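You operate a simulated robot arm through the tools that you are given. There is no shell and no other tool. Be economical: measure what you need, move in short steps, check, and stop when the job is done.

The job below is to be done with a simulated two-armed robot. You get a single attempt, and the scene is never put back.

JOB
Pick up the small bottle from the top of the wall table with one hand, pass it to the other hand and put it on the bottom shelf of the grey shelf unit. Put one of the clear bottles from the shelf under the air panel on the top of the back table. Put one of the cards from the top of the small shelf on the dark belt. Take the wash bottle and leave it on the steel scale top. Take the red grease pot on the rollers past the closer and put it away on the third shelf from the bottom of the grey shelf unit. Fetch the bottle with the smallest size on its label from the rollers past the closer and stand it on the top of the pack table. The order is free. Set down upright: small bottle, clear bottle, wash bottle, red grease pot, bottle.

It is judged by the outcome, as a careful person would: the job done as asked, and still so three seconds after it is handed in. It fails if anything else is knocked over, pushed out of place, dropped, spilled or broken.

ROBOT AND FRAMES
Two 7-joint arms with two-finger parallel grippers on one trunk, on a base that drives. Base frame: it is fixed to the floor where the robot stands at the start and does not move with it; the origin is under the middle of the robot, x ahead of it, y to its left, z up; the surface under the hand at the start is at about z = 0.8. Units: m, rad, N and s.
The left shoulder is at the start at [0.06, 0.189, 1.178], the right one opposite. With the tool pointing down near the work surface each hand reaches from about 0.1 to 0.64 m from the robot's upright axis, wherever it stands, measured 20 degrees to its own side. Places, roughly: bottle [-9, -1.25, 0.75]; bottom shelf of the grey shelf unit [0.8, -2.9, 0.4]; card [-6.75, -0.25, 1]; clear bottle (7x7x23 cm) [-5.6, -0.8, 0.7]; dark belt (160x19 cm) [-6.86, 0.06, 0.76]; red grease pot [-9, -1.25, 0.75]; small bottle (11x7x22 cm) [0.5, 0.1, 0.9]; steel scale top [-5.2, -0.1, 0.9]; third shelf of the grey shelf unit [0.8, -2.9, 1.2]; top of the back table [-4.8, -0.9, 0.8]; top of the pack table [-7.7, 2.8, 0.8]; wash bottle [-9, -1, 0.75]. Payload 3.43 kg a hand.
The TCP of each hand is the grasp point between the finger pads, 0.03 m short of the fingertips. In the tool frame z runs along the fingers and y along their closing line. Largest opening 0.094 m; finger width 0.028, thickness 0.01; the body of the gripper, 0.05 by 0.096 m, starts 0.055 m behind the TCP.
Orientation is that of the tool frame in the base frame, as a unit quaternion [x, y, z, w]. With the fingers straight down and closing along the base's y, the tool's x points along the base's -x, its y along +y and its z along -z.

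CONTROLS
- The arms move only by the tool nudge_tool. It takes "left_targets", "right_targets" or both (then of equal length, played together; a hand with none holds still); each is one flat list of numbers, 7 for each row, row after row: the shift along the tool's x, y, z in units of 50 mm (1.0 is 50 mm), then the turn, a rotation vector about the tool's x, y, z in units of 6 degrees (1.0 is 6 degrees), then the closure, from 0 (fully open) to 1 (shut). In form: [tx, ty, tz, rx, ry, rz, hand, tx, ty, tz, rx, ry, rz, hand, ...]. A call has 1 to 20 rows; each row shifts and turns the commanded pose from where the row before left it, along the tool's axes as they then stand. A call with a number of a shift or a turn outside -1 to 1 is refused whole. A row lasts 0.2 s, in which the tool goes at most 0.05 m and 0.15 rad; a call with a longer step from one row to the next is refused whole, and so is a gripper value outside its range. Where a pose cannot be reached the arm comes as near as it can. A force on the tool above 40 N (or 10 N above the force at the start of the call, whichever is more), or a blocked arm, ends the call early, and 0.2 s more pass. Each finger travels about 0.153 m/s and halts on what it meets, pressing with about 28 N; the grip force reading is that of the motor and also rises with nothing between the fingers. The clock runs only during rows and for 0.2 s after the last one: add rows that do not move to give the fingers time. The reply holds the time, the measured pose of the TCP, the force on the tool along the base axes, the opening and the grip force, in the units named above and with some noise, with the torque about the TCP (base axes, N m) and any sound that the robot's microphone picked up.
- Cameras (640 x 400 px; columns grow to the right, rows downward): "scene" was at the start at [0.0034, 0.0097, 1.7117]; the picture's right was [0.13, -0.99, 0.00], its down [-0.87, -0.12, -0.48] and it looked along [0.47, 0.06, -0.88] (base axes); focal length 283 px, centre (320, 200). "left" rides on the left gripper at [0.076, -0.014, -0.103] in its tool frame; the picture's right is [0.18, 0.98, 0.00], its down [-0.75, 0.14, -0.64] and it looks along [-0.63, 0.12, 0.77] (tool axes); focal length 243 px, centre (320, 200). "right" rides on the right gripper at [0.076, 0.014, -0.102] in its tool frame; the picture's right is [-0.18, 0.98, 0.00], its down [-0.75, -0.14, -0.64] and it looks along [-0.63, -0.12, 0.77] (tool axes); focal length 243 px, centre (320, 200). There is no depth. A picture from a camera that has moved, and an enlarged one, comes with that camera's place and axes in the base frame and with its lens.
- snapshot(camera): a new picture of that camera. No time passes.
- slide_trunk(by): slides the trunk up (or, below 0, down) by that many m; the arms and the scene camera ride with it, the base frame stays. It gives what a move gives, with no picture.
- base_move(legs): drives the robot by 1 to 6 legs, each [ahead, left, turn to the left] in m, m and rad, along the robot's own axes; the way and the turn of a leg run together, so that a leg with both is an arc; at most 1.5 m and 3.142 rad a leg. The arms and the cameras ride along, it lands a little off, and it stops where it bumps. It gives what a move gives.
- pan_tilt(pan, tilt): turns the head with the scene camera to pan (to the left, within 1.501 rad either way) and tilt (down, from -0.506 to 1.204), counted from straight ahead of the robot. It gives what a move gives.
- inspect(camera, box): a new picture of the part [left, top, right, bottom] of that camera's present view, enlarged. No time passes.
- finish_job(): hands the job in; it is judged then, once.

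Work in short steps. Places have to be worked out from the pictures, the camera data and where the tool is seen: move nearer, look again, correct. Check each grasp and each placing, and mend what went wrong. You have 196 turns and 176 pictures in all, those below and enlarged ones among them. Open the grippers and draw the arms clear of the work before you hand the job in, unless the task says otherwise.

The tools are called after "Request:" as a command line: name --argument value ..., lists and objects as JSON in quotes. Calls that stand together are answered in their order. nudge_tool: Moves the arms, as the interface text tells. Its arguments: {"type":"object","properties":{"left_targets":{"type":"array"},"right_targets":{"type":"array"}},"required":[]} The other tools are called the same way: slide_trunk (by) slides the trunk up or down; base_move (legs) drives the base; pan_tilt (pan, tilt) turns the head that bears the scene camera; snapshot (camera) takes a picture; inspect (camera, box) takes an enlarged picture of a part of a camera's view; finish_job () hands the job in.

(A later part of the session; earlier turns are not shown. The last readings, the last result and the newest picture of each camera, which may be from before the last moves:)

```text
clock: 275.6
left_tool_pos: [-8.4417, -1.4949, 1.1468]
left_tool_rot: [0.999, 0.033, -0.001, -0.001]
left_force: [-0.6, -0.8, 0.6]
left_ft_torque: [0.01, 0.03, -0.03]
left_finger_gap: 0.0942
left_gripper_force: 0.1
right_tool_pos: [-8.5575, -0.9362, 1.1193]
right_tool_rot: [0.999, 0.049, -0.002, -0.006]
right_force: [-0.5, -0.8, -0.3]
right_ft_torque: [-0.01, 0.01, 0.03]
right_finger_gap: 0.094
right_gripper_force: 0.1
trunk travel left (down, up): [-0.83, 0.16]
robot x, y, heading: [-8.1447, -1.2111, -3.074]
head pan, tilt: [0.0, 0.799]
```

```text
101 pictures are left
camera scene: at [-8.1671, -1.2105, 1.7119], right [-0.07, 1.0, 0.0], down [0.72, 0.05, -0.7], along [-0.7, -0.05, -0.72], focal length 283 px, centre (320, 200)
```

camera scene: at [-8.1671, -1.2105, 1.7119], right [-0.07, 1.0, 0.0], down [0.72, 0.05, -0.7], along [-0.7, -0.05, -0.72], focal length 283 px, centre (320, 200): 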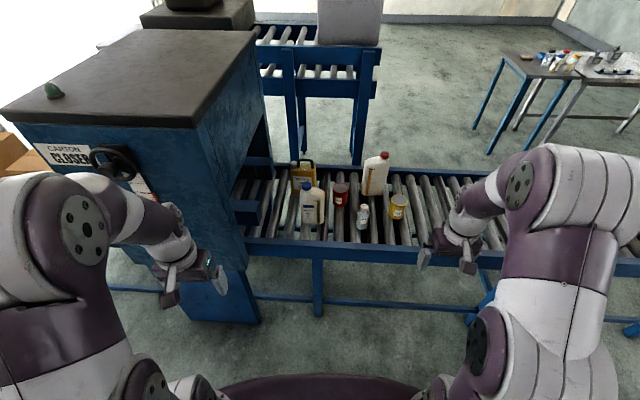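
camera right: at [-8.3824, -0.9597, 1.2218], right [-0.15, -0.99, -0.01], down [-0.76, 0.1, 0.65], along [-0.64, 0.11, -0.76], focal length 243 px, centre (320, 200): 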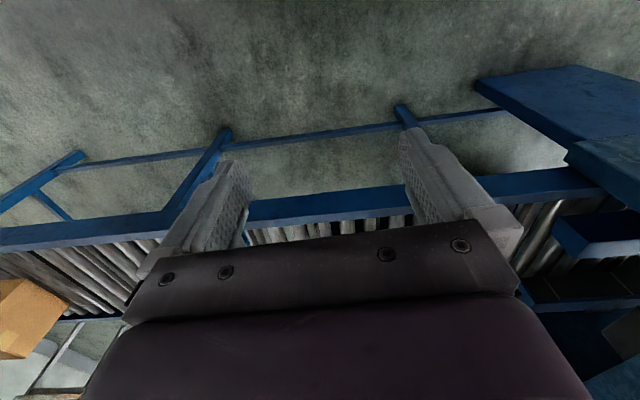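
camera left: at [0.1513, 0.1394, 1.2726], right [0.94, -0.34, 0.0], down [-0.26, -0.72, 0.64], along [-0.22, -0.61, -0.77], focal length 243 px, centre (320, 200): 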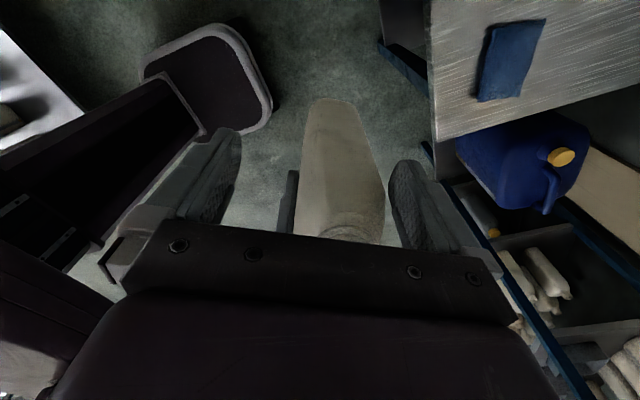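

I face the rollers. Plan: the left hand takes the HEAVY OIL bottle (about -8.985, -1.29) and the right takes the WASH bottle (about -8.965, -1.08), both from above. I raise the trunk a little, prepare the left hand, and drive closer.

Request:
slide_trunk --by 0.1

Request:
nudge_tool --left_targets '[0, -0.9, 0, 0, 0, 0, 0, 0, -0.9, 0, 0, 0, 0, 0, 0, -0.9, 0, 0, 0, 0, 0, 0, 0, 0, 0, 0, 1, 0, 0, 0, 0, 0, 0, 1, 0, 0, 0, 0, 0, 0, 1, 0, 0, 0, 0, 0, 0, 1, 0, 0, 0, 0, 0, 0, 1, 0, 0, 0, 0, 0, 0, 1, 0, 0, 0, 0, 0, 0, 1, 0, 0, 0, 0, 0, 0, 1, 0, 0, 0, 0, 0, 0, 1, 0, 0, 0, 0, 0, 0, 1, 0, 0, 0, 0, 0, 0, 1, 0, 0, 0, 0, 0, 0, 1, 0, 0, 0, 0, 0, 0, 1, 0, 0, 0, 0, 0, 0, 1, 0, 0, 0, 0, 0, 0, 1, 0]'

Request:
base_move --legs '[[0.13, -0.02, -0.066], [0.1, 0, 0]]'

Request:
snapshot --camera "scene"

Request:
snapshot --camera "left"

```text
clock: 276.9
left_tool_pos: [-8.4433, -1.4964, 1.2475]
left_tool_rot: [0.999, 0.032, 0.0, 0.0]
left_force: [-0.3, -0.3, -0.8]
left_ft_torque: [-0.03, -0.02, -0.01]
left_finger_gap: 0.0942
left_gripper_force: 0.0
right_tool_pos: [-8.558, -0.9364, 1.2192]
right_tool_rot: [0.999, 0.048, -0.002, -0.006]
right_force: [-0.4, 0.2, -0.1]
right_ft_torque: [0.01, -0.01, 0.0]
right_finger_gap: 0.0939
right_gripper_force: 0.0
trunk travel left (down, up): [-0.93, 0.06]
robot x, y, heading: [-8.143, -1.2107, -3.079]
head pan, tilt: [0.0, 0.799]
```

```text
clock: 280.7
left_tool_pos: [-8.4526, -1.36, 1.2478]
left_tool_rot: [0.729, -0.684, 0.0, 0.001]
left_force: [0.4, -0.2, 0.7]
left_ft_torque: [0.0, 0.01, -0.01]
left_finger_gap: 0.094
left_gripper_force: 0.1
right_tool_pos: [-8.5569, -0.9373, 1.2188]
right_tool_rot: [0.999, 0.049, -0.002, -0.007]
right_force: [0.3, 0.1, 0.5]
right_ft_torque: [0.01, 0.01, -0.02]
right_finger_gap: 0.0937
right_gripper_force: 0.0
trunk travel left (down, up): [-0.93, 0.06]
robot x, y, heading: [-8.1452, -1.2069, -3.076]
head pan, tilt: [0.0, 0.799]
```

```text
clock: 282.7
left_tool_pos: [-8.6874, -1.3258, 1.248]
left_tool_rot: [0.708, -0.706, -0.001, 0.001]
left_force: [0.0, -0.1, 0.6]
left_ft_torque: [0.0, 0.03, 0.0]
left_finger_gap: 0.094
left_gripper_force: 0.0
right_tool_pos: [-8.7661, -0.8955, 1.2196]
right_tool_rot: [1.0, 0.018, -0.004, -0.007]
right_force: [0.3, 0.3, -0.6]
right_ft_torque: [-0.01, 0.0, 0.03]
right_finger_gap: 0.094
right_gripper_force: 0.1
trunk travel left (down, up): [-0.93, 0.06]
robot x, y, heading: [-8.3722, -1.1968, -3.14]
head pan, tilt: [0.0, 0.799]
```

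```text
100 pictures are left
camera scene: at [-8.3924, -1.1939, 1.812], right [0.0, 1.0, 0.0], down [0.72, 0.0, -0.7], along [-0.7, 0.0, -0.72], focal length 283 px, centre (320, 200)
```

scene: 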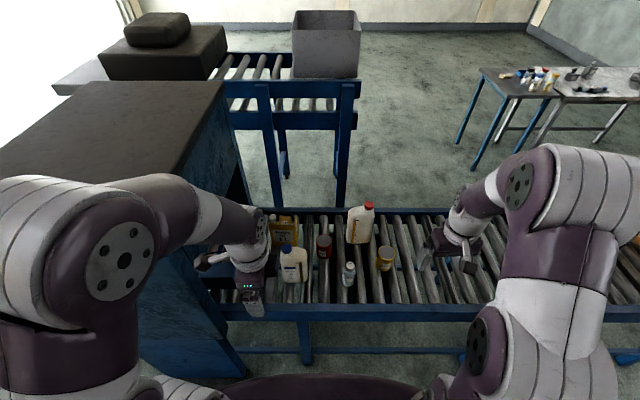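

```text
99 pictures are left
camera left: at [-8.6716, -1.4015, 1.3524], right [-0.98, -0.19, 0.0], down [-0.14, 0.75, 0.64], along [-0.12, 0.63, -0.77], focal length 243 px, centre (320, 200)
```

left: 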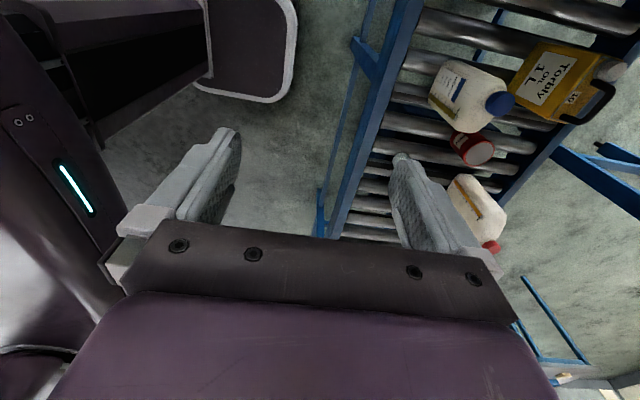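

I take one enlarged view to measure all items from here.

Request:
inspect --camera "scene" --box '[250, 190, 410, 315]'

```text
3.20 times, centred on (330, 252) of scene
camera zoom: at [-8.3924, -1.1939, 1.812], right [0.0, 1.0, 0.0], down [0.72, 0.0, -0.7], along [-0.7, 0.0, -0.72], focal length 906 px, centre (288, 32)
```

zoom: 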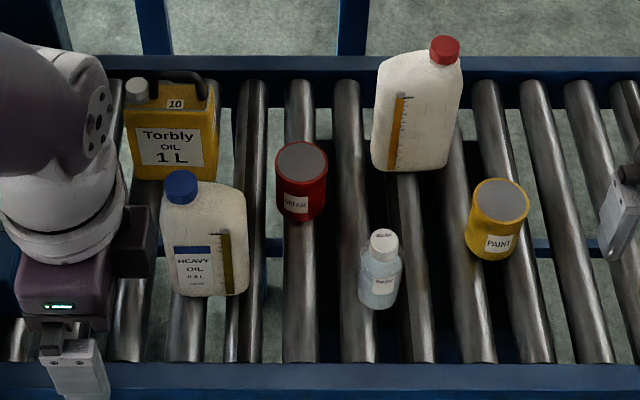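

The label reads 0.8 L. The HEAVY OIL bottle's centre is at about (-8.986, -1.294), base z≈0.757, cap top about 0.98. I drive 5 cm nearer and bring the left hand above it.

Request:
base_move --legs '[[0.05, 0, 0]]'

Request:
nudge_tool --left_targets '[-0.16, 0.97, 0, 0, 0, 0, 0, -0.16, 0.97, 0, 0, 0, 0, 0, -0.16, 0.97, 0, 0, 0, 0, 0, -0.16, 0.97, 0, 0, 0, 0, 0, -0.16, 0.97, 0, 0, 0, 0, 0, 0, 0, 0.9, 0, 0, 0, 0, 0, 0, 0.9, 0, 0, 0, 0, 0, 0, 0.9, 0, 0, 0, 0]'

Request:
snapshot --camera "left"

Request:
inspect --camera "scene" --box '[230, 190, 390, 315]'

```text
clock: 283.7
left_tool_pos: [-8.7314, -1.325, 1.2491]
left_tool_rot: [0.707, -0.707, -0.003, 0.003]
left_force: [0.4, 0.4, 0.4]
left_ft_torque: [-0.03, 0.08, 0.02]
left_finger_gap: 0.0941
left_gripper_force: 0.1
right_tool_pos: [-8.8117, -0.897, 1.2218]
right_tool_rot: [1.0, 0.018, -0.006, -0.008]
right_force: [0.9, 0.4, 0.4]
right_ft_torque: [-0.02, 0.04, 0.01]
right_finger_gap: 0.0942
right_gripper_force: 0.2
trunk travel left (down, up): [-0.93, 0.06]
robot x, y, heading: [-8.4237, -1.1939, -3.14]
head pan, tilt: [0.0, 0.799]
```

```text
clock: 285.5
left_tool_pos: [-8.9576, -1.2935, 1.098]
left_tool_rot: [0.708, -0.707, -0.001, 0.0]
left_force: [-0.5, 0.0, -0.3]
left_ft_torque: [-0.02, -0.01, -0.02]
left_finger_gap: 0.0939
left_gripper_force: 0.0
left hand out of reach, approached as far as the arm can: row 5
right_tool_pos: [-8.8194, -0.8966, 1.2173]
right_tool_rot: [1.0, 0.017, -0.001, -0.006]
right_force: [-0.5, 0.4, -0.4]
right_ft_torque: [0.03, 0.01, -0.02]
right_finger_gap: 0.0941
right_gripper_force: 0.1
trunk travel left (down, up): [-0.93, 0.06]
robot x, y, heading: [-8.4204, -1.1933, -3.133]
head pan, tilt: [0.0, 0.799]
```

```text
97 pictures are left
camera left: at [-8.9425, -1.3695, 1.2013], right [-0.98, -0.19, 0.0], down [-0.14, 0.75, 0.64], along [-0.12, 0.63, -0.77], focal length 243 px, centre (320, 200)
```

left: 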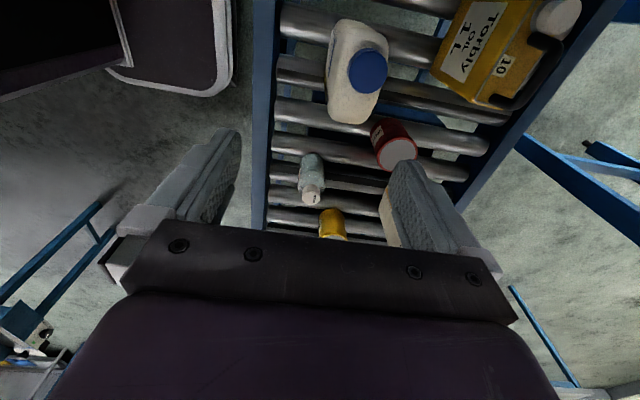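

```text
3.20 times, centred on (310, 252) of scene
camera zoom: at [-8.4478, -1.194, 1.8119], right [0.0, 1.0, 0.0], down [0.72, 0.0, -0.7], along [-0.7, 0.0, -0.72], focal length 906 px, centre (352, 32)
```

zoom: 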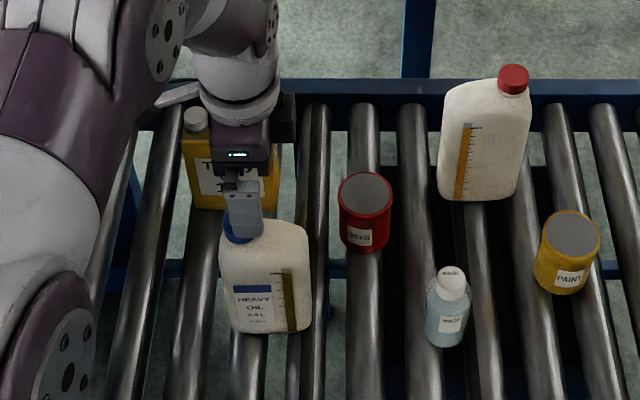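

I shift 3 cm forward and descend around the bottle, then look.

Request:
nudge_tool --left_targets '[-0.12, 0.6, 0, 0, 0, 0, 0, 0, 0, 0.5, 0, 0, 0, 0, 0, 0, 0.5, 0, 0, 0, 0]'

Request:
snapshot --camera "left"

```text
clock: 286.3
left_tool_pos: [-8.9876, -1.2867, 1.0503]
left_tool_rot: [0.708, -0.706, -0.001, 0.001]
left_force: [1.0, 0.2, -0.3]
left_ft_torque: [0.0, 0.0, 0.0]
left_finger_gap: 0.0941
left_gripper_force: 0.0
right_tool_pos: [-8.8191, -0.8967, 1.2185]
right_tool_rot: [1.0, 0.017, -0.002, -0.007]
right_force: [-0.2, 0.3, -0.4]
right_ft_torque: [-0.02, 0.02, 0.05]
right_finger_gap: 0.094
right_gripper_force: 0.0
trunk travel left (down, up): [-0.93, 0.06]
robot x, y, heading: [-8.4238, -1.1913, -3.136]
head pan, tilt: [0.0, 0.799]
```

```text
95 pictures are left
camera left: at [-8.9728, -1.3617, 1.1543], right [-0.98, -0.19, 0.0], down [-0.14, 0.75, 0.64], along [-0.12, 0.63, -0.77], focal length 243 px, centre (320, 200)
```

left: 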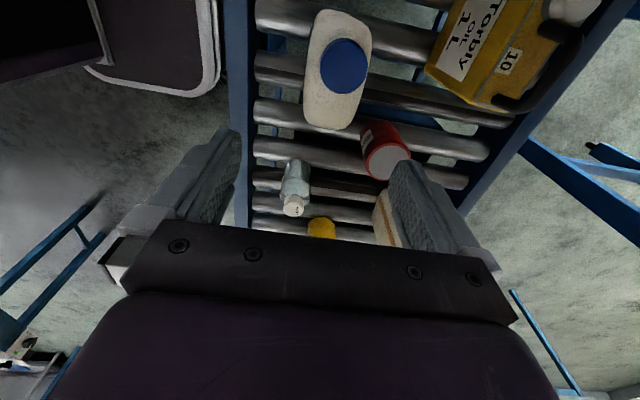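

The bottle is about 9 mm further forward than my estimate. I correct and descend to grip height.

Request:
nudge_tool --left_targets '[0.17, 0.18, 0, 0, 0, 0, 0, 0, 0, 0.735, 0, 0, 0, 0, 0, 0, 0.735, 0, 0, 0, 0, 0, 0, 0.735, 0, 0, 0, 0]'

Request:
snapshot --camera "left"

Request:
inspect --camera "scene" --box '[230, 190, 390, 315]'

```text
clock: 287.3
left_tool_pos: [-8.9947, -1.2948, 0.9416]
left_tool_rot: [0.708, -0.706, 0.0, 0.0]
left_force: [0.4, 0.4, -0.1]
left_ft_torque: [0.01, 0.0, 0.01]
left_finger_gap: 0.0943
left_gripper_force: 0.1
right_tool_pos: [-8.8191, -0.8955, 1.2183]
right_tool_rot: [1.0, 0.017, -0.002, -0.008]
right_force: [0.3, 0.7, 0.5]
right_ft_torque: [0.01, -0.04, -0.01]
right_finger_gap: 0.0943
right_gripper_force: 0.1
trunk travel left (down, up): [-0.93, 0.06]
robot x, y, heading: [-8.4211, -1.1957, -3.139]
head pan, tilt: [0.0, 0.799]
```

```text
94 pictures are left
camera left: at [-8.9798, -1.3695, 1.0448], right [-0.98, -0.19, 0.0], down [-0.14, 0.75, 0.64], along [-0.12, 0.63, -0.77], focal length 243 px, centre (320, 200)
```

left: 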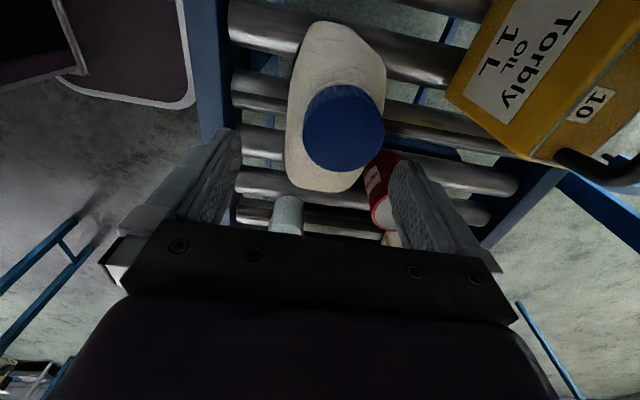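

```text
3.20 times, centred on (310, 252) of scene
camera zoom: at [-8.447, -1.1946, 1.812], right [0.0, 1.0, 0.0], down [0.72, 0.0, -0.7], along [-0.7, 0.0, -0.72], focal length 906 px, centre (352, 32)
```

zoom: 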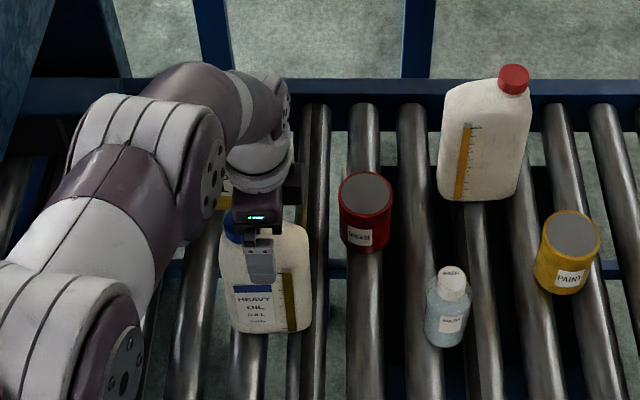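

The cap top works out nearer z≈0.94, so I can go about 4.5 cm lower before closing.

Request:
nudge_tool --left_targets '[0, 0.08, 0.45, 0, 0, 0, 0, 0, 0, 0.43, 0, 0, 0, 0]'

Request:
snapshot --camera "left"

Request:
inspect --camera "scene" --box '[230, 190, 390, 315]'

```text
clock: 287.9
left_tool_pos: [-9.0015, -1.2929, 0.8982]
left_tool_rot: [0.708, -0.706, 0.0, 0.0]
left_force: [-0.5, 0.1, 0.3]
left_ft_torque: [0.0, -0.03, 0.04]
left_finger_gap: 0.0939
left_gripper_force: 0.1
right_tool_pos: [-8.8197, -0.8969, 1.2188]
right_tool_rot: [1.0, 0.018, -0.001, -0.007]
right_force: [-0.2, 0.8, 0.1]
right_ft_torque: [-0.02, -0.03, -0.04]
right_finger_gap: 0.0941
right_gripper_force: 0.0
trunk travel left (down, up): [-0.93, 0.06]
robot x, y, heading: [-8.4248, -1.1966, -3.138]
head pan, tilt: [0.0, 0.799]
```

```text
92 pictures are left
camera left: at [-8.9878, -1.3706, 1.0013], right [-0.98, -0.19, 0.0], down [-0.14, 0.75, 0.64], along [-0.12, 0.63, -0.77], focal length 243 px, centre (320, 200)
```

left: 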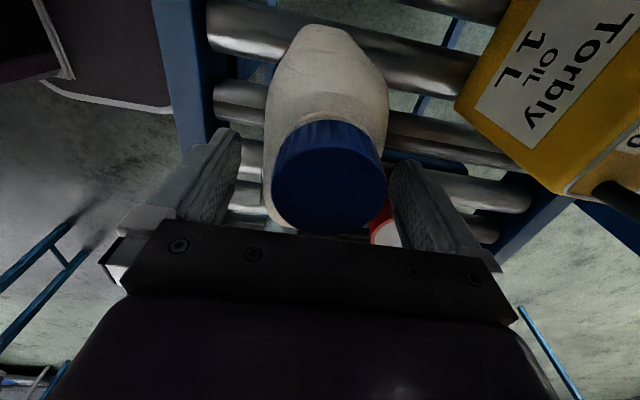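

```text
3.20 times, centred on (310, 252) of scene
camera zoom: at [-8.4471, -1.1947, 1.812], right [0.0, 1.0, 0.0], down [0.72, 0.0, -0.7], along [-0.7, 0.0, -0.72], focal length 906 px, centre (352, 32)
```

zoom: 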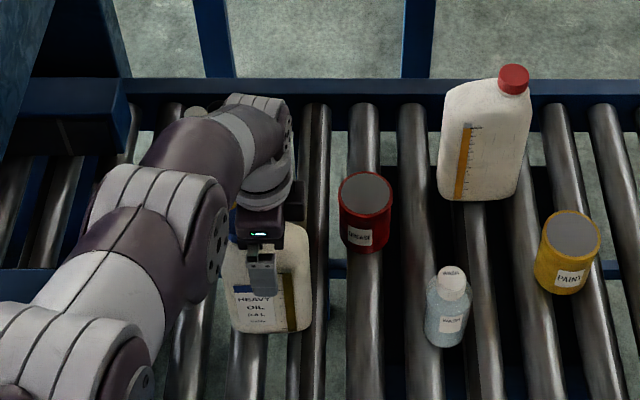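

The geometry checks out: the palm is just above the cap and the fingers are on the upper body. I close and lift.

Request:
nudge_tool --left_targets '[0, 0, 0, 0, 0, 0, 1, 0, 0, 0, 0, 0, 0, 1, 0, 0, 0, 0, 0, 0, 1, 0, 0, -0.4, 0, 0, 0, 1, 0, 0, -0.8, 0, 0, 0, 1, 0, 0, -0.8, 0, 0, 0, 1, 0, 0, -0.8, 0, 0, 0, 1]'

Request:
snapshot --camera "scene"

```text
clock: 289.5
left_tool_pos: [-9.0001, -1.2956, 1.0335]
left_tool_rot: [0.708, -0.706, 0.001, 0.0]
left_force: [0.1, 0.3, -7.8]
left_ft_torque: [0.05, -0.01, 0.0]
left_finger_gap: 0.0606
left_gripper_force: 28.0
right_tool_pos: [-8.819, -0.8961, 1.2183]
right_tool_rot: [1.0, 0.017, -0.002, -0.007]
right_force: [0.1, -0.3, -0.1]
right_ft_torque: [-0.01, 0.02, 0.0]
right_finger_gap: 0.094
right_gripper_force: 0.1
trunk travel left (down, up): [-0.93, 0.06]
robot x, y, heading: [-8.4255, -1.1985, -3.141]
head pan, tilt: [0.0, 0.799]
```

```text
90 pictures are left
camera scene: at [-8.4466, -1.1941, 1.8118], right [0.0, 1.0, 0.0], down [0.72, 0.0, -0.7], along [-0.7, 0.0, -0.72], focal length 283 px, centre (320, 200)
```

scene: 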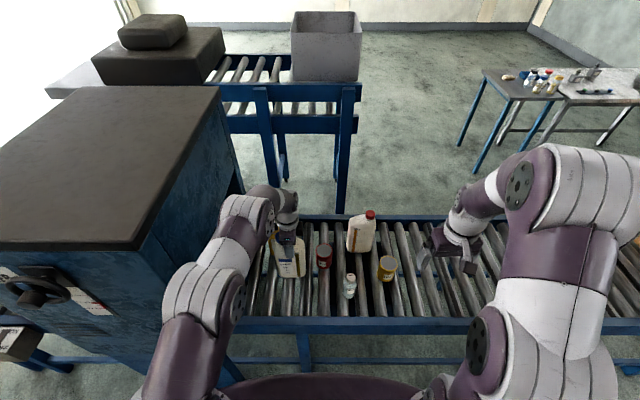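

Lifted, weighing about 0.8 kg. I draw the left hand back with the bottle and bring the right hand over the WASH bottle.

Request:
nudge_tool --left_targets '[0.2, -0.95, 0, 0, 0, 0, 1, 0.2, -0.95, 0, 0, 0, 0, 1, 0.2, -0.95, 0, 0, 0, 0, 1, 0.2, -0.95, 0, 0, 0, 0, 1, 0.2, -0.95, 0, 0, 0, 0, 1, 0, 0, 0, 0, 0, 0, 1, 0, 0, 0, 0, 0, 0, 1, 0, 0, 0, 0, 0, 0, 1, 0, 0, 0, 0, 0, 0, 1, 0, 0, 0, 0, 0, 0, 1, 0, 0, 0, 0, 0, 0, 1, 0, 0, 0, 0, 0, 0, 1, 0, 0, 0, 0, 0, 0, 1]' --right_targets '[0, 0, 0, 0, 0, 0, 0, 0, 0, 0, 0, 0, 0, 0, 0, 0, 0, 0, 0, 0, 0, 0, 0, 0, 0, 0, 0, 0, 0, 0, 0, 0, 0, 0, 0, -0.6, 0.74, 0, 0, 0, 0, 0, -0.6, 0.74, 0, 0, 0, 0, 0, -0.6, 0.74, 0, 0, 0, 0, 0, -0.6, 0.74, 0, 0, 0, 0, 0, -0.6, 0.74, 0, 0, 0, 0, 0, 0, 0, 0.9, 0, 0, 0, 0, 0, 0, 0.9, 0, 0, 0, 0, 0, 0, 0.9, 0, 0, 0, 0]'

Request:
snapshot --camera "right"

Request:
snapshot --camera "scene"

```text
clock: 292.3
left_tool_pos: [-8.7666, -1.3431, 1.0359]
left_tool_rot: [0.708, -0.706, 0.0, 0.0]
left_force: [0.1, 0.6, -8.7]
left_ft_torque: [0.02, -0.03, -0.01]
left_finger_gap: 0.0604
left_gripper_force: 28.1
right_tool_pos: [-8.9669, -1.0852, 1.0789]
right_tool_rot: [1.0, 0.018, -0.002, -0.007]
right_force: [-1.1, 0.3, -0.5]
right_ft_torque: [-0.03, -0.03, 0.0]
right_finger_gap: 0.094
right_gripper_force: 0.1
trunk travel left (down, up): [-0.93, 0.06]
robot x, y, heading: [-8.4271, -1.1958, -3.138]
head pan, tilt: [0.0, 0.799]
```

```text
89 pictures are left
camera right: at [-8.8889, -1.0983, 1.182], right [-0.15, -0.99, -0.01], down [-0.76, 0.11, 0.65], along [-0.64, 0.11, -0.76], focal length 243 px, centre (320, 200)
```

right: 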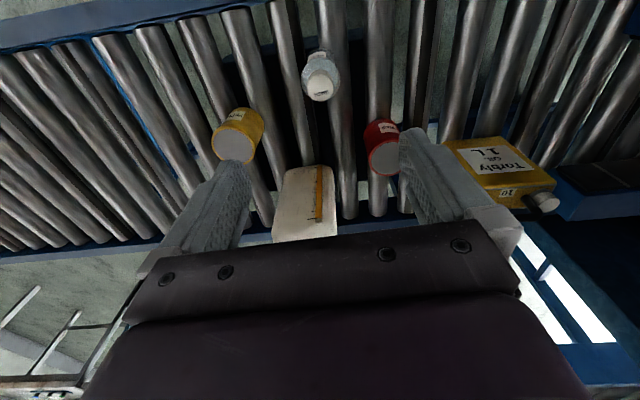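

```text
88 pictures are left
camera scene: at [-8.4494, -1.1954, 1.8119], right [0.0, 1.0, 0.0], down [0.72, 0.0, -0.7], along [-0.7, 0.0, -0.72], focal length 283 px, centre (320, 200)
```

scene: 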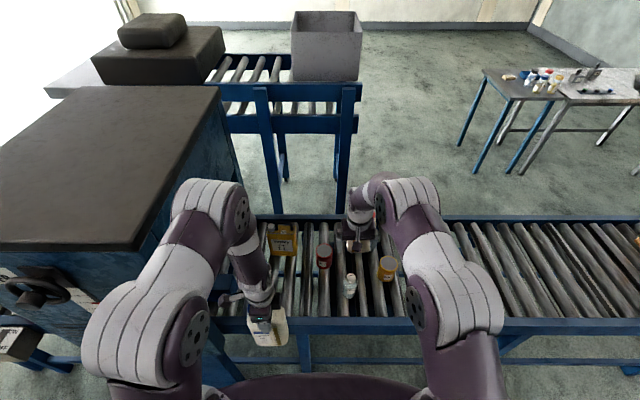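

The WASH bottle is right under the hand. I descend to z≈0.836 and check.

Request:
nudge_tool --right_targets '[-0.1, -0.06, 0.8, 0, 0, 0, 0, 0, 0, 0.97, 0, 0, 0, 0, 0, 0, 0.97, 0, 0, 0, 0, 0, 0, 0.97, 0, 0, 0, 0, 0, 0, 0.97, 0, 0, 0, 0]' --left_targets '[0, 0, 0, 0, 0, 0, 1, 0, 0, 0, 0, 0, 0, 1, 0, 0, 0, 0, 0, 0, 1, 0, 0, 0, 0, 0, 0, 1, 0, 0, 0, 0, 0, 0, 1]'

Request:
snapshot --camera "right"

Request:
inspect --camera "scene" --box '[290, 190, 450, 315]'

```text
clock: 293.5
left_tool_pos: [-8.7656, -1.3422, 1.0367]
left_tool_rot: [0.707, -0.707, 0.0, 0.0]
left_force: [-0.9, 0.4, -8.1]
left_ft_torque: [0.03, 0.03, 0.0]
left_finger_gap: 0.0603
left_gripper_force: 27.9
right_tool_pos: [-8.9722, -1.0781, 0.8476]
right_tool_rot: [1.0, 0.017, -0.002, -0.007]
right_force: [-0.1, 0.0, -0.6]
right_ft_torque: [0.0, -0.01, 0.02]
right_finger_gap: 0.0941
right_gripper_force: 0.0
trunk travel left (down, up): [-0.93, 0.06]
robot x, y, heading: [-8.4219, -1.1936, -3.139]
head pan, tilt: [0.0, 0.799]
```

```text
87 pictures are left
camera right: at [-8.8956, -1.0926, 0.9506], right [-0.15, -0.99, -0.01], down [-0.75, 0.11, 0.65], along [-0.64, 0.11, -0.76], focal length 243 px, centre (320, 200)
```

right: 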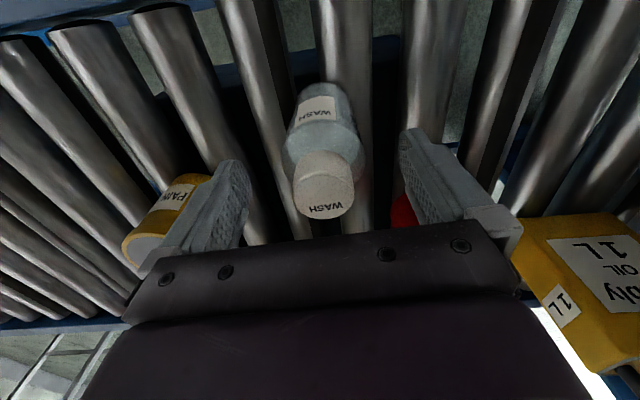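

```text
3.20 times, centred on (370, 252) of scene
camera zoom: at [-8.4487, -1.1942, 1.812], right [0.0, 1.0, 0.0], down [0.72, 0.0, -0.7], along [-0.7, 0.0, -0.72], focal length 906 px, centre (160, 32)
```

zoom: 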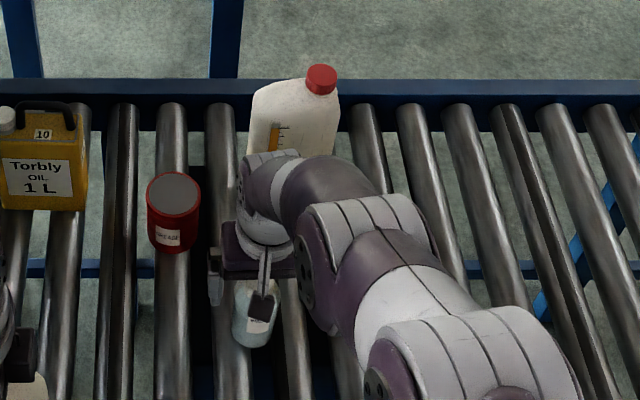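

Centred. I go 2 cm lower for a body grip, close, and lift.

Request:
nudge_tool --right_targets '[0, 0, 0.43, 0, 0, 0, 0, 0, 0, 0, 0, 0, 0, 1, 0, 0, 0, 0, 0, 0, 1, 0, 0, 0, 0, 0, 0, 1, 0, 0, 0, 0, 0, 0, 1, 0, 0, -0.4, 0, 0, 0, 1, 0, 0, -0.8, 0, 0, 0, 1]' --left_targets '[0, 0, 0, 0, 0, 0, 1, 0, 0, 0, 0, 0, 0, 1, 0, 0, 0, 0, 0, 0, 1, 0, 0, 0, 0, 0, 0, 1, 0, 0, 0, 0, 0, 0, 1, 0, 0, 0, 0, 0, 0, 1, 0, 0, 0, 0, 0, 0, 1]'

Request:
snapshot --camera "right"

```text
clock: 295.1
left_tool_pos: [-8.764, -1.3428, 1.0365]
left_tool_rot: [0.708, -0.706, 0.0, 0.001]
left_force: [0.7, -0.4, -7.3]
left_ft_torque: [0.04, -0.02, 0.03]
left_finger_gap: 0.0602
left_gripper_force: 28.1
right_tool_pos: [-8.967, -1.0785, 0.8872]
right_tool_rot: [1.0, 0.016, -0.001, -0.008]
right_force: [-0.1, -0.1, -2.6]
right_ft_torque: [0.02, -0.03, 0.0]
right_finger_gap: 0.0554
right_gripper_force: 28.5
trunk travel left (down, up): [-0.93, 0.06]
robot x, y, heading: [-8.421, -1.1939, -3.138]
head pan, tilt: [0.0, 0.799]
```

```text
85 pictures are left
camera right: at [-8.8897, -1.0911, 0.9904], right [-0.15, -0.99, -0.01], down [-0.76, 0.11, 0.65], along [-0.64, 0.11, -0.76], focal length 243 px, centre (320, 200)
```

right: 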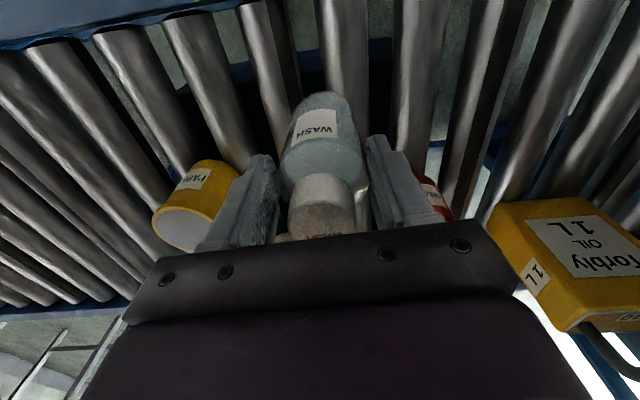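

Both bottles are held. I raise and draw in the right hand, back off, and drive to the pack table.

Request:
nudge_tool --right_targets '[0, 0, -0.95, 0, 0, 0, 1, 0, 0, -0.95, 0, 0, 0, 1, 0, 0, -0.95, 0, 0, 0, 1, 0.9, 0, 0, 0, 0, 0, 1, 0.9, 0, 0, 0, 0, 0, 1, 0.9, 0, 0, 0, 0, 0, 1, 0.9, 0, 0, 0, 0, 0, 1]' --left_targets '[0, 0, 0, 0, 0, 0, 1, 0, 0, 0, 0, 0, 0, 1, 0, 0, 0, 0, 0, 0, 1, 0, 0, 0, 0, 0, 0, 1, 0, 0, 0, 0, 0, 0, 1, 0, 0, 0, 0, 0, 0, 1, 0, 0, 0, 0, 0, 0, 1]'

Request:
base_move --legs '[[-0.15, 0, 0], [0, -1.3, 0], [0, -1.2, 0], [0, 0, -1.57]]'

Request:
pan_tilt --pan -0.2 --tilt 0.5

Request:
snapshot --camera "scene"

```text
clock: 296.7
left_tool_pos: [-8.7639, -1.3424, 1.0354]
left_tool_rot: [0.708, -0.706, 0.0, 0.0]
left_force: [-0.7, 0.1, -7.4]
left_ft_torque: [0.09, -0.03, 0.0]
left_finger_gap: 0.0602
left_gripper_force: 28.1
right_tool_pos: [-8.7846, -1.0784, 1.0288]
right_tool_rot: [1.0, 0.017, -0.003, -0.008]
right_force: [0.2, 0.1, -2.3]
right_ft_torque: [0.01, -0.04, 0.0]
right_finger_gap: 0.0556
right_gripper_force: 27.8
trunk travel left (down, up): [-0.93, 0.06]
robot x, y, heading: [-8.4251, -1.1945, -3.138]
head pan, tilt: [0.0, 0.799]
```

```text
clock: 313.6
left_tool_pos: [-8.5614, 1.6194, 1.0357]
left_tool_rot: [-0.048, 0.999, 0.0, 0.001]
left_force: [0.4, 0.8, -6.8]
left_ft_torque: [-0.01, -0.03, 0.0]
left_finger_gap: 0.0605
left_gripper_force: 28.3
right_tool_pos: [-8.2982, 1.6661, 1.0284]
right_tool_rot: [0.751, -0.66, 0.003, -0.007]
right_force: [0.4, -0.6, -1.2]
right_ft_torque: [0.0, -0.06, 0.0]
right_finger_gap: 0.0552
right_gripper_force: 28.1
trunk travel left (down, up): [-0.93, 0.06]
robot x, y, heading: [-8.3822, 1.2948, 1.668]
head pan, tilt: [0.0, 0.799]
```

```text
clock: 314.4
left_tool_pos: [-8.561, 1.6189, 1.0363]
left_tool_rot: [-0.047, 0.999, 0.0, 0.0]
left_force: [0.2, 0.3, -7.9]
left_ft_torque: [-0.02, -0.01, 0.04]
left_finger_gap: 0.0601
left_gripper_force: 27.8
right_tool_pos: [-8.2996, 1.6666, 1.0282]
right_tool_rot: [0.752, -0.66, 0.003, -0.006]
right_force: [0.4, 0.2, -2.5]
right_ft_torque: [-0.08, 0.03, 0.0]
right_finger_gap: 0.0553
right_gripper_force: 27.7
trunk travel left (down, up): [-0.93, 0.06]
robot x, y, heading: [-8.384, 1.2984, 1.668]
head pan, tilt: [-0.201, 0.499]
```

```text
84 pictures are left
camera scene: at [-8.3692, 1.3265, 1.8378], right [0.99, -0.1, 0.0], down [-0.05, -0.48, -0.88], along [0.09, 0.87, -0.48], focal length 283 px, centre (320, 200)
```

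scene: 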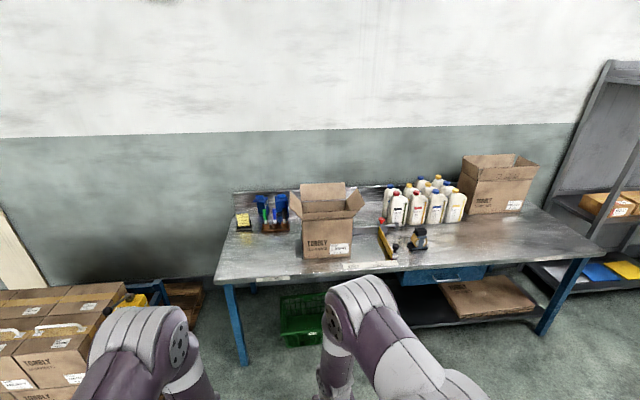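

The front of the pack table is free around (-7.28, 2.55), right of the tape gun. I drive in front of it.

Request:
base_move --legs '[[0, 0, -0.097], [0, -1.22, 0], [0.45, 0, 0]]'

Request:
pan_tilt --pan 0 --tilt 0.75

Request:
snapshot --camera "scene"

```text
clock: 323.5
left_tool_pos: [-7.3062, 2.0938, 1.0362]
left_tool_rot: [-0.006, 1.0, 0.001, 0.001]
left_force: [-0.8, -0.9, -7.1]
left_ft_torque: [-0.01, -0.07, 0.01]
left_finger_gap: 0.0602
left_gripper_force: 28.3
right_tool_pos: [-7.0413, 2.1182, 1.0284]
right_tool_rot: [0.723, -0.691, 0.003, -0.007]
right_force: [0.0, 0.4, -1.7]
right_ft_torque: [-0.01, -0.01, 0.02]
right_finger_gap: 0.0552
right_gripper_force: 27.8
trunk travel left (down, up): [-0.93, 0.06]
robot x, y, heading: [-7.1538, 1.7549, 1.584]
head pan, tilt: [-0.201, 0.499]
```

```text
clock: 324.2
left_tool_pos: [-7.3046, 2.0948, 1.0357]
left_tool_rot: [-0.006, 1.0, 0.0, 0.0]
left_force: [-0.1, 0.2, -8.1]
left_ft_torque: [-0.03, -0.04, 0.0]
left_finger_gap: 0.0601
left_gripper_force: 28.3
right_tool_pos: [-7.0409, 2.1193, 1.0276]
right_tool_rot: [0.723, -0.691, 0.004, -0.006]
right_force: [0.2, -0.1, -1.9]
right_ft_torque: [-0.05, -0.01, 0.01]
right_finger_gap: 0.0556
right_gripper_force: 28.2
trunk travel left (down, up): [-0.93, 0.06]
robot x, y, heading: [-7.1557, 1.7555, 1.587]
head pan, tilt: [0.0, 0.75]
```

```text
83 pictures are left
camera scene: at [-7.1565, 1.7813, 1.8159], right [1.0, 0.01, 0.0], down [0.01, -0.68, -0.73], along [-0.01, 0.73, -0.68], focal length 283 px, centre (320, 200)
```

scene: 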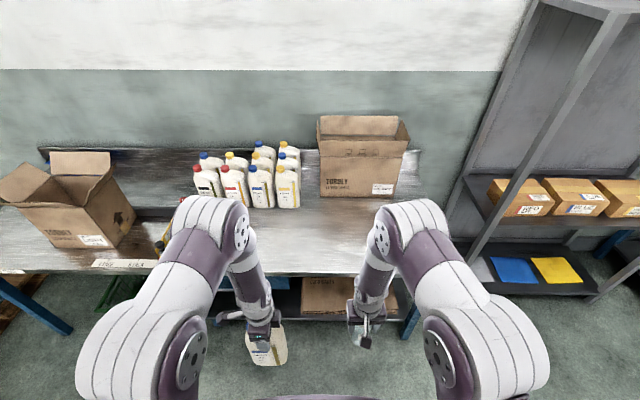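

I drive 0.24 m in and extend the left arm over the free spot.

Request:
base_move --legs '[[0.24, 0, -0.015]]'

Request:
nudge_tool --left_targets '[-0.25, 0.9, 0, 0, 0, 0, 1, -0.25, 0.9, 0, 0, 0, 0, 1, -0.25, 0.9, 0, 0, 0, 0, 1, -0.25, 0.9, 0, 0, 0, 0, 1, 0, 0.6, 0, 0, 0, 0, 1, 0, 0, 0.6, 0, 0, 0, 1, 0, 0, 0.6, 0, 0, 0, 1]' --right_targets '[0, 0, 0, 0, 0, 0, 1, 0, 0, 0, 0, 0, 0, 1, 0, 0, 0, 0, 0, 0, 1, 0, 0, 0, 0, 0, 0, 1, 0, 0, 0, 0, 0, 0, 1, 0, 0, 0, 0, 0, 0, 1, 0, 0, 0, 0, 0, 0, 1]'

Request:
snapshot --camera "scene"

```text
clock: 326.0
left_tool_pos: [-7.3018, 2.3392, 1.0366]
left_tool_rot: [0.002, 1.0, 0.0, 0.0]
left_force: [0.5, 0.0, -7.2]
left_ft_torque: [-0.04, -0.03, 0.01]
left_finger_gap: 0.0603
left_gripper_force: 28.0
right_tool_pos: [-7.0354, 2.3606, 1.0298]
right_tool_rot: [0.717, -0.697, 0.003, -0.007]
right_force: [0.7, 0.4, -2.2]
right_ft_torque: [0.0, 0.02, 0.0]
right_finger_gap: 0.0552
right_gripper_force: 28.3
trunk travel left (down, up): [-0.93, 0.06]
robot x, y, heading: [-7.1531, 1.9971, 1.574]
head pan, tilt: [0.0, 0.75]
```

```text
clock: 327.6
left_tool_pos: [-7.2516, 2.5501, 0.9801]
left_tool_rot: [0.001, 1.0, 0.004, 0.0]
left_force: [-2.3, 2.9, 7.3]
left_ft_torque: [0.27, 0.34, -0.03]
left_finger_gap: 0.0601
left_gripper_force: 28.0
right_tool_pos: [-7.0356, 2.3598, 1.0291]
right_tool_rot: [0.717, -0.697, 0.003, -0.006]
right_force: [-0.4, -0.2, -1.8]
right_ft_torque: [0.01, 0.01, 0.0]
right_finger_gap: 0.0554
right_gripper_force: 28.4
trunk travel left (down, up): [-0.93, 0.06]
robot x, y, heading: [-7.1564, 1.9988, 1.563]
head pan, tilt: [0.0, 0.75]
```

```text
82 pictures are left
camera scene: at [-7.1575, 2.0212, 1.8164], right [1.0, 0.0, 0.0], down [0.0, -0.68, -0.73], along [0.0, 0.73, -0.68], focal length 283 px, centre (320, 200)
```

scene: 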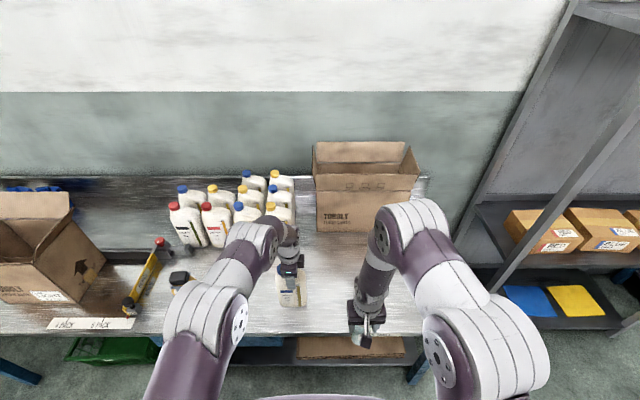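

Contact already at z=0.98, meaning the tabletop would be about 0.84. I zoom to confirm the bottle is on the table.

Request:
inspect --camera "scene" --box '[220, 210, 380, 330]'

Request:
snapshot --camera "left"

```text
3.33 times, centred on (300, 270) of scene
camera zoom: at [-7.1575, 2.0212, 1.8164], right [1.0, 0.0, 0.0], down [0.0, -0.68, -0.73], along [0.0, 0.73, -0.68], focal length 944 px, centre (387, -33)
```

zoom: 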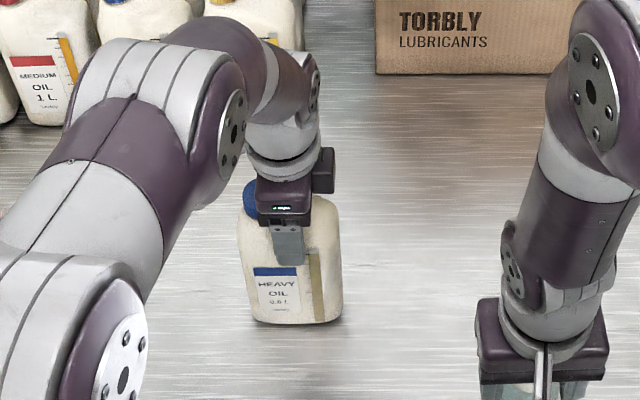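

```text
80 pictures are left
camera left: at [-7.3277, 2.5358, 1.0831], right [-0.18, 0.98, 0.01], down [0.75, 0.13, 0.64], along [0.63, 0.12, -0.77], focal length 243 px, centre (320, 200)
```

left: 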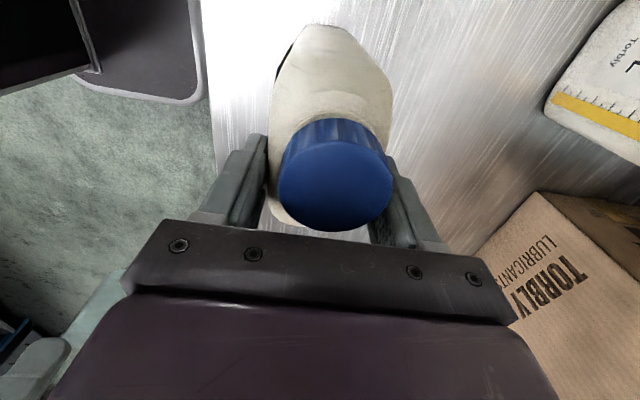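

It stands on the table. I ease slightly, open, and lift straight up, then retract.

Request:
nudge_tool --left_targets '[0, 0, -0.05, 0, 0, 0, 1, 0, 0, 0, 0, 0, 0, 0.3, 0, 0, 0, 0, 0, 0, 0, 0, 0, 0, 0, 0, 0, 0, 0, 0, -0.5, 0, 0, 0, 0, 0, 0, -0.9, 0, 0, 0, 0, 0, 0, -0.9, 0, 0, 0, 0, 0, -0.9, -0.2, 0, 0, 0, 0, 0, -0.9, 0, 0, 0, 0, 0, 0, -0.9, 0, 0, 0, 0, 0, 0, -0.9, 0, 0, 0, 0, 0]' --right_targets '[0, 0, 0, 0, 0, 0, 1, 0, 0, 0, 0, 0, 0, 1, 0, 0, 0, 0, 0, 0, 1, 0, 0, 0, 0, 0, 0, 1, 0, 0, 0, 0, 0, 0, 1, 0, 0, 0, 0, 0, 0, 1, 0, 0, 0, 0, 0, 0, 1, 0, 0, 0, 0, 0, 0, 1, 0, 0, 0, 0, 0, 0, 1, 0, 0, 0, 0, 0, 0, 1]'

Request:
snapshot --camera "scene"

```text
refused: give rows for one hand, or as many for the one as for the other
```

```text
79 pictures are left
camera scene: at [-7.1575, 2.0212, 1.8164], right [1.0, 0.0, 0.0], down [0.0, -0.68, -0.73], along [0.0, 0.73, -0.68], focal length 283 px, centre (320, 200)
```

scene: 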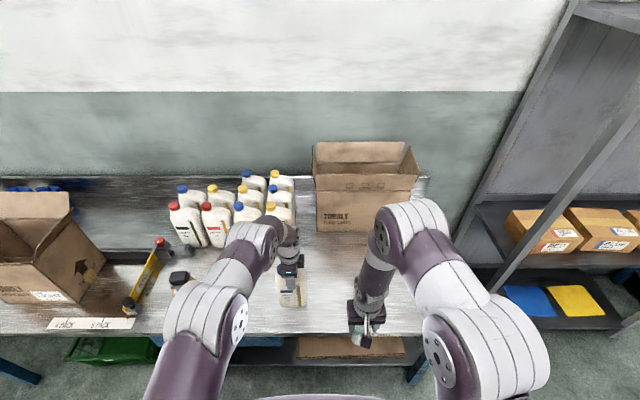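

The rows were mismatched; a still hand keeps its grip anyway, so I command only the left.

Request:
nudge_tool --left_targets '[0, 0, -0.05, 0, 0, 0, 1, 0, 0, 0, 0, 0, 0, 0.3, 0, 0, 0, 0, 0, 0, 0, 0, 0, 0, 0, 0, 0, 0, 0, 0, -0.5, 0, 0, 0, 0, 0, 0, -0.9, 0, 0, 0, 0, 0, 0, -0.9, 0, 0, 0, 0, 0, -0.9, -0.2, 0, 0, 0, 0, 0, -0.9, 0, 0, 0, 0, 0, 0, -0.9, 0, 0, 0, 0, 0, 0, -0.9, 0, 0, 0, 0, 0]'

Request:
snapshot --camera "scene"

```text
clock: 330.0
left_tool_pos: [-7.2493, 2.3651, 1.1046]
left_tool_rot: [0.002, 1.0, 0.001, -0.001]
left_force: [0.5, 0.1, 0.1]
left_ft_torque: [0.02, 0.0, 0.01]
left_finger_gap: 0.094
left_gripper_force: 0.0
right_tool_pos: [-7.0369, 2.3599, 1.0287]
right_tool_rot: [0.718, -0.696, 0.002, -0.007]
right_force: [-0.2, -1.0, -2.2]
right_ft_torque: [0.0, 0.01, -0.03]
right_finger_gap: 0.0554
right_gripper_force: 28.5
trunk travel left (down, up): [-0.93, 0.06]
robot x, y, heading: [-7.1574, 1.9973, 1.567]
head pan, tilt: [0.0, 0.75]
```

```text
78 pictures are left
camera scene: at [-7.157, 2.0212, 1.8159], right [1.0, 0.0, 0.0], down [0.0, -0.68, -0.73], along [0.0, 0.73, -0.68], focal length 283 px, centre (320, 200)
```

scene: 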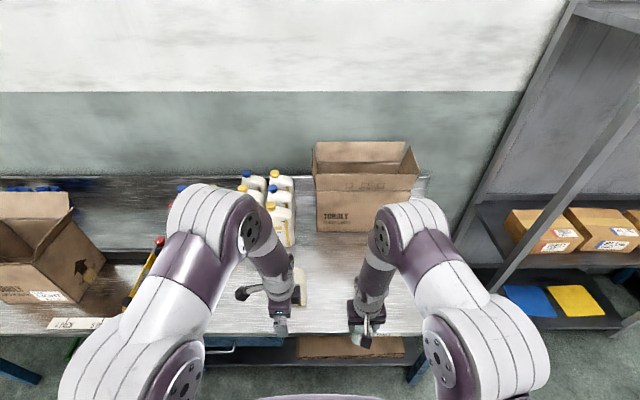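

I back away and verify the bottle.

Request:
base_move --legs '[[-0.5, 0, 0]]'

Request:
snapshot --camera "scene"

Request:
base_move --legs '[[0, 0, -1.57], [1.5, 0, 0], [0, 0, -1.57]]'

Request:
pan_tilt --pan 0 --tilt 0.5

Request:
snapshot --camera "scene"

```text
clock: 333.0
left_tool_pos: [-7.2513, 1.8708, 1.103]
left_tool_rot: [-0.001, 1.0, -0.001, -0.001]
left_force: [-0.8, -0.2, 0.5]
left_ft_torque: [0.03, 0.0, 0.0]
left_finger_gap: 0.0942
left_gripper_force: 0.0
right_tool_pos: [-7.0364, 1.8643, 1.0279]
right_tool_rot: [0.719, -0.695, 0.004, -0.005]
right_force: [-0.5, -0.1, -2.1]
right_ft_torque: [-0.06, 0.0, 0.0]
right_finger_gap: 0.0554
right_gripper_force: 28.3
trunk travel left (down, up): [-0.93, 0.06]
robot x, y, heading: [-7.1576, 1.5055, 1.573]
head pan, tilt: [0.0, 0.75]
```

```text
77 pictures are left
camera scene: at [-7.1571, 1.528, 1.8159], right [1.0, 0.0, 0.0], down [0.0, -0.68, -0.73], along [0.0, 0.73, -0.68], focal length 283 px, centre (320, 200)
```

scene: 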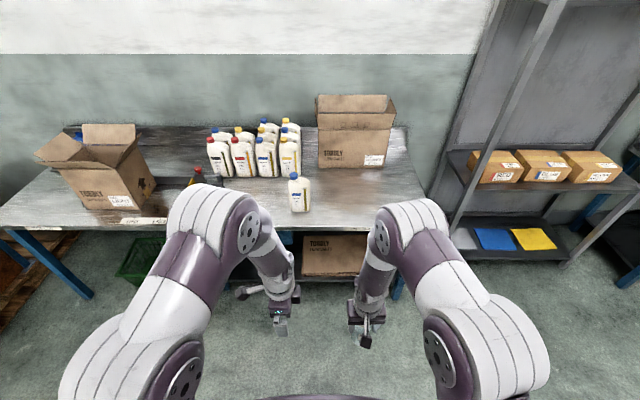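

```text
clock: 348.0
left_tool_pos: [-5.5766, 1.1108, 1.1035]
left_tool_rot: [1.0, -0.011, 0.001, -0.001]
left_force: [-0.1, 0.4, 0.0]
left_ft_torque: [0.02, 0.02, 0.02]
left_finger_gap: 0.0942
left_gripper_force: 0.1
right_tool_pos: [-5.7898, 1.1208, 1.0285]
right_tool_rot: [0.704, 0.71, -0.006, -0.004]
right_force: [-0.4, 0.0, -1.5]
right_ft_torque: [0.03, 0.0, 0.0]
right_finger_gap: 0.0552
right_gripper_force: 27.7
trunk travel left (down, up): [-0.93, 0.06]
robot x, y, heading: [-5.6602, 1.4808, -1.594]
head pan, tilt: [0.0, 0.75]
```

```text
clock: 348.8
left_tool_pos: [-5.5772, 1.1103, 1.1041]
left_tool_rot: [1.0, -0.011, 0.001, 0.0]
left_force: [0.0, -1.0, -0.7]
left_ft_torque: [0.0, -0.01, 0.02]
left_finger_gap: 0.0939
left_gripper_force: 0.1
right_tool_pos: [-5.7903, 1.1205, 1.0279]
right_tool_rot: [0.703, 0.711, -0.006, -0.004]
right_force: [-0.9, 0.4, -2.1]
right_ft_torque: [0.05, -0.02, -0.02]
right_finger_gap: 0.0556
right_gripper_force: 27.9
trunk travel left (down, up): [-0.93, 0.06]
robot x, y, heading: [-5.666, 1.4783, -1.596]
head pan, tilt: [0.0, 0.499]
```

```text
76 pictures are left
camera scene: at [-5.6639, 1.4495, 1.8378], right [-1.0, 0.02, 0.0], down [0.01, 0.48, -0.88], along [-0.02, -0.88, -0.48], focal length 283 px, centre (320, 200)
```

scene: 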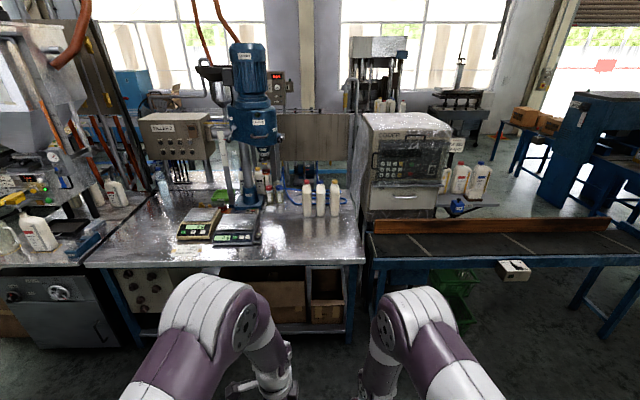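

I zoom in on the scales and on the belt and small-shelf area.

Request:
inspect --camera "scene" --box '[150, 170, 290, 270]'

Request:
inspect --camera "scene" --box '[350, 100, 550, 300]'

```text
4.00 times, centred on (220, 220) of scene
camera zoom: at [-5.6639, 1.4495, 1.8378], right [-1.0, 0.02, 0.0], down [0.01, 0.48, -0.88], along [-0.02, -0.88, -0.48], focal length 1133 px, centre (720, 120)
```

zoom: 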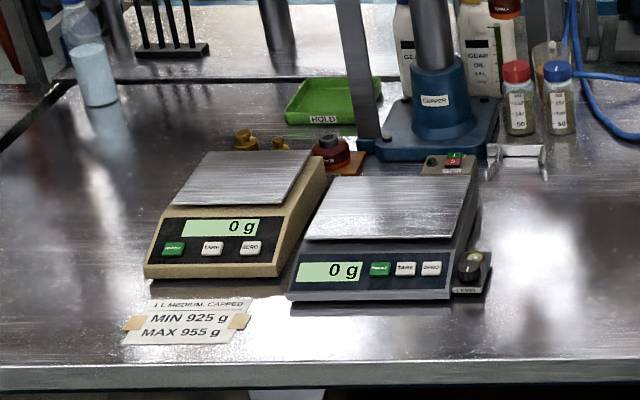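

```text
2.00 times, centred on (450, 200) of scene
camera zoom: at [-5.6639, 1.4495, 1.8378], right [-1.0, 0.02, 0.0], down [0.01, 0.48, -0.88], along [-0.02, -0.88, -0.48], focal length 566 px, centre (60, 200)
```

zoom: 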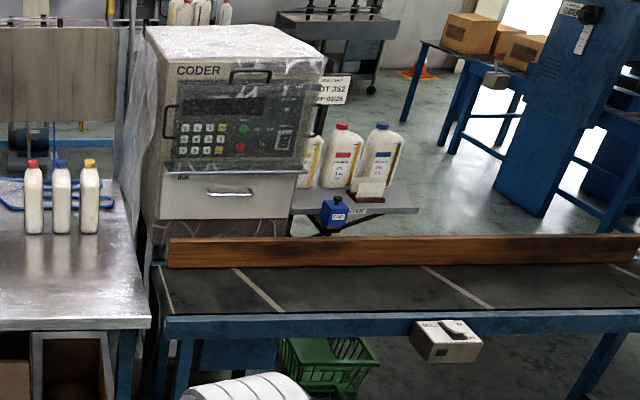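

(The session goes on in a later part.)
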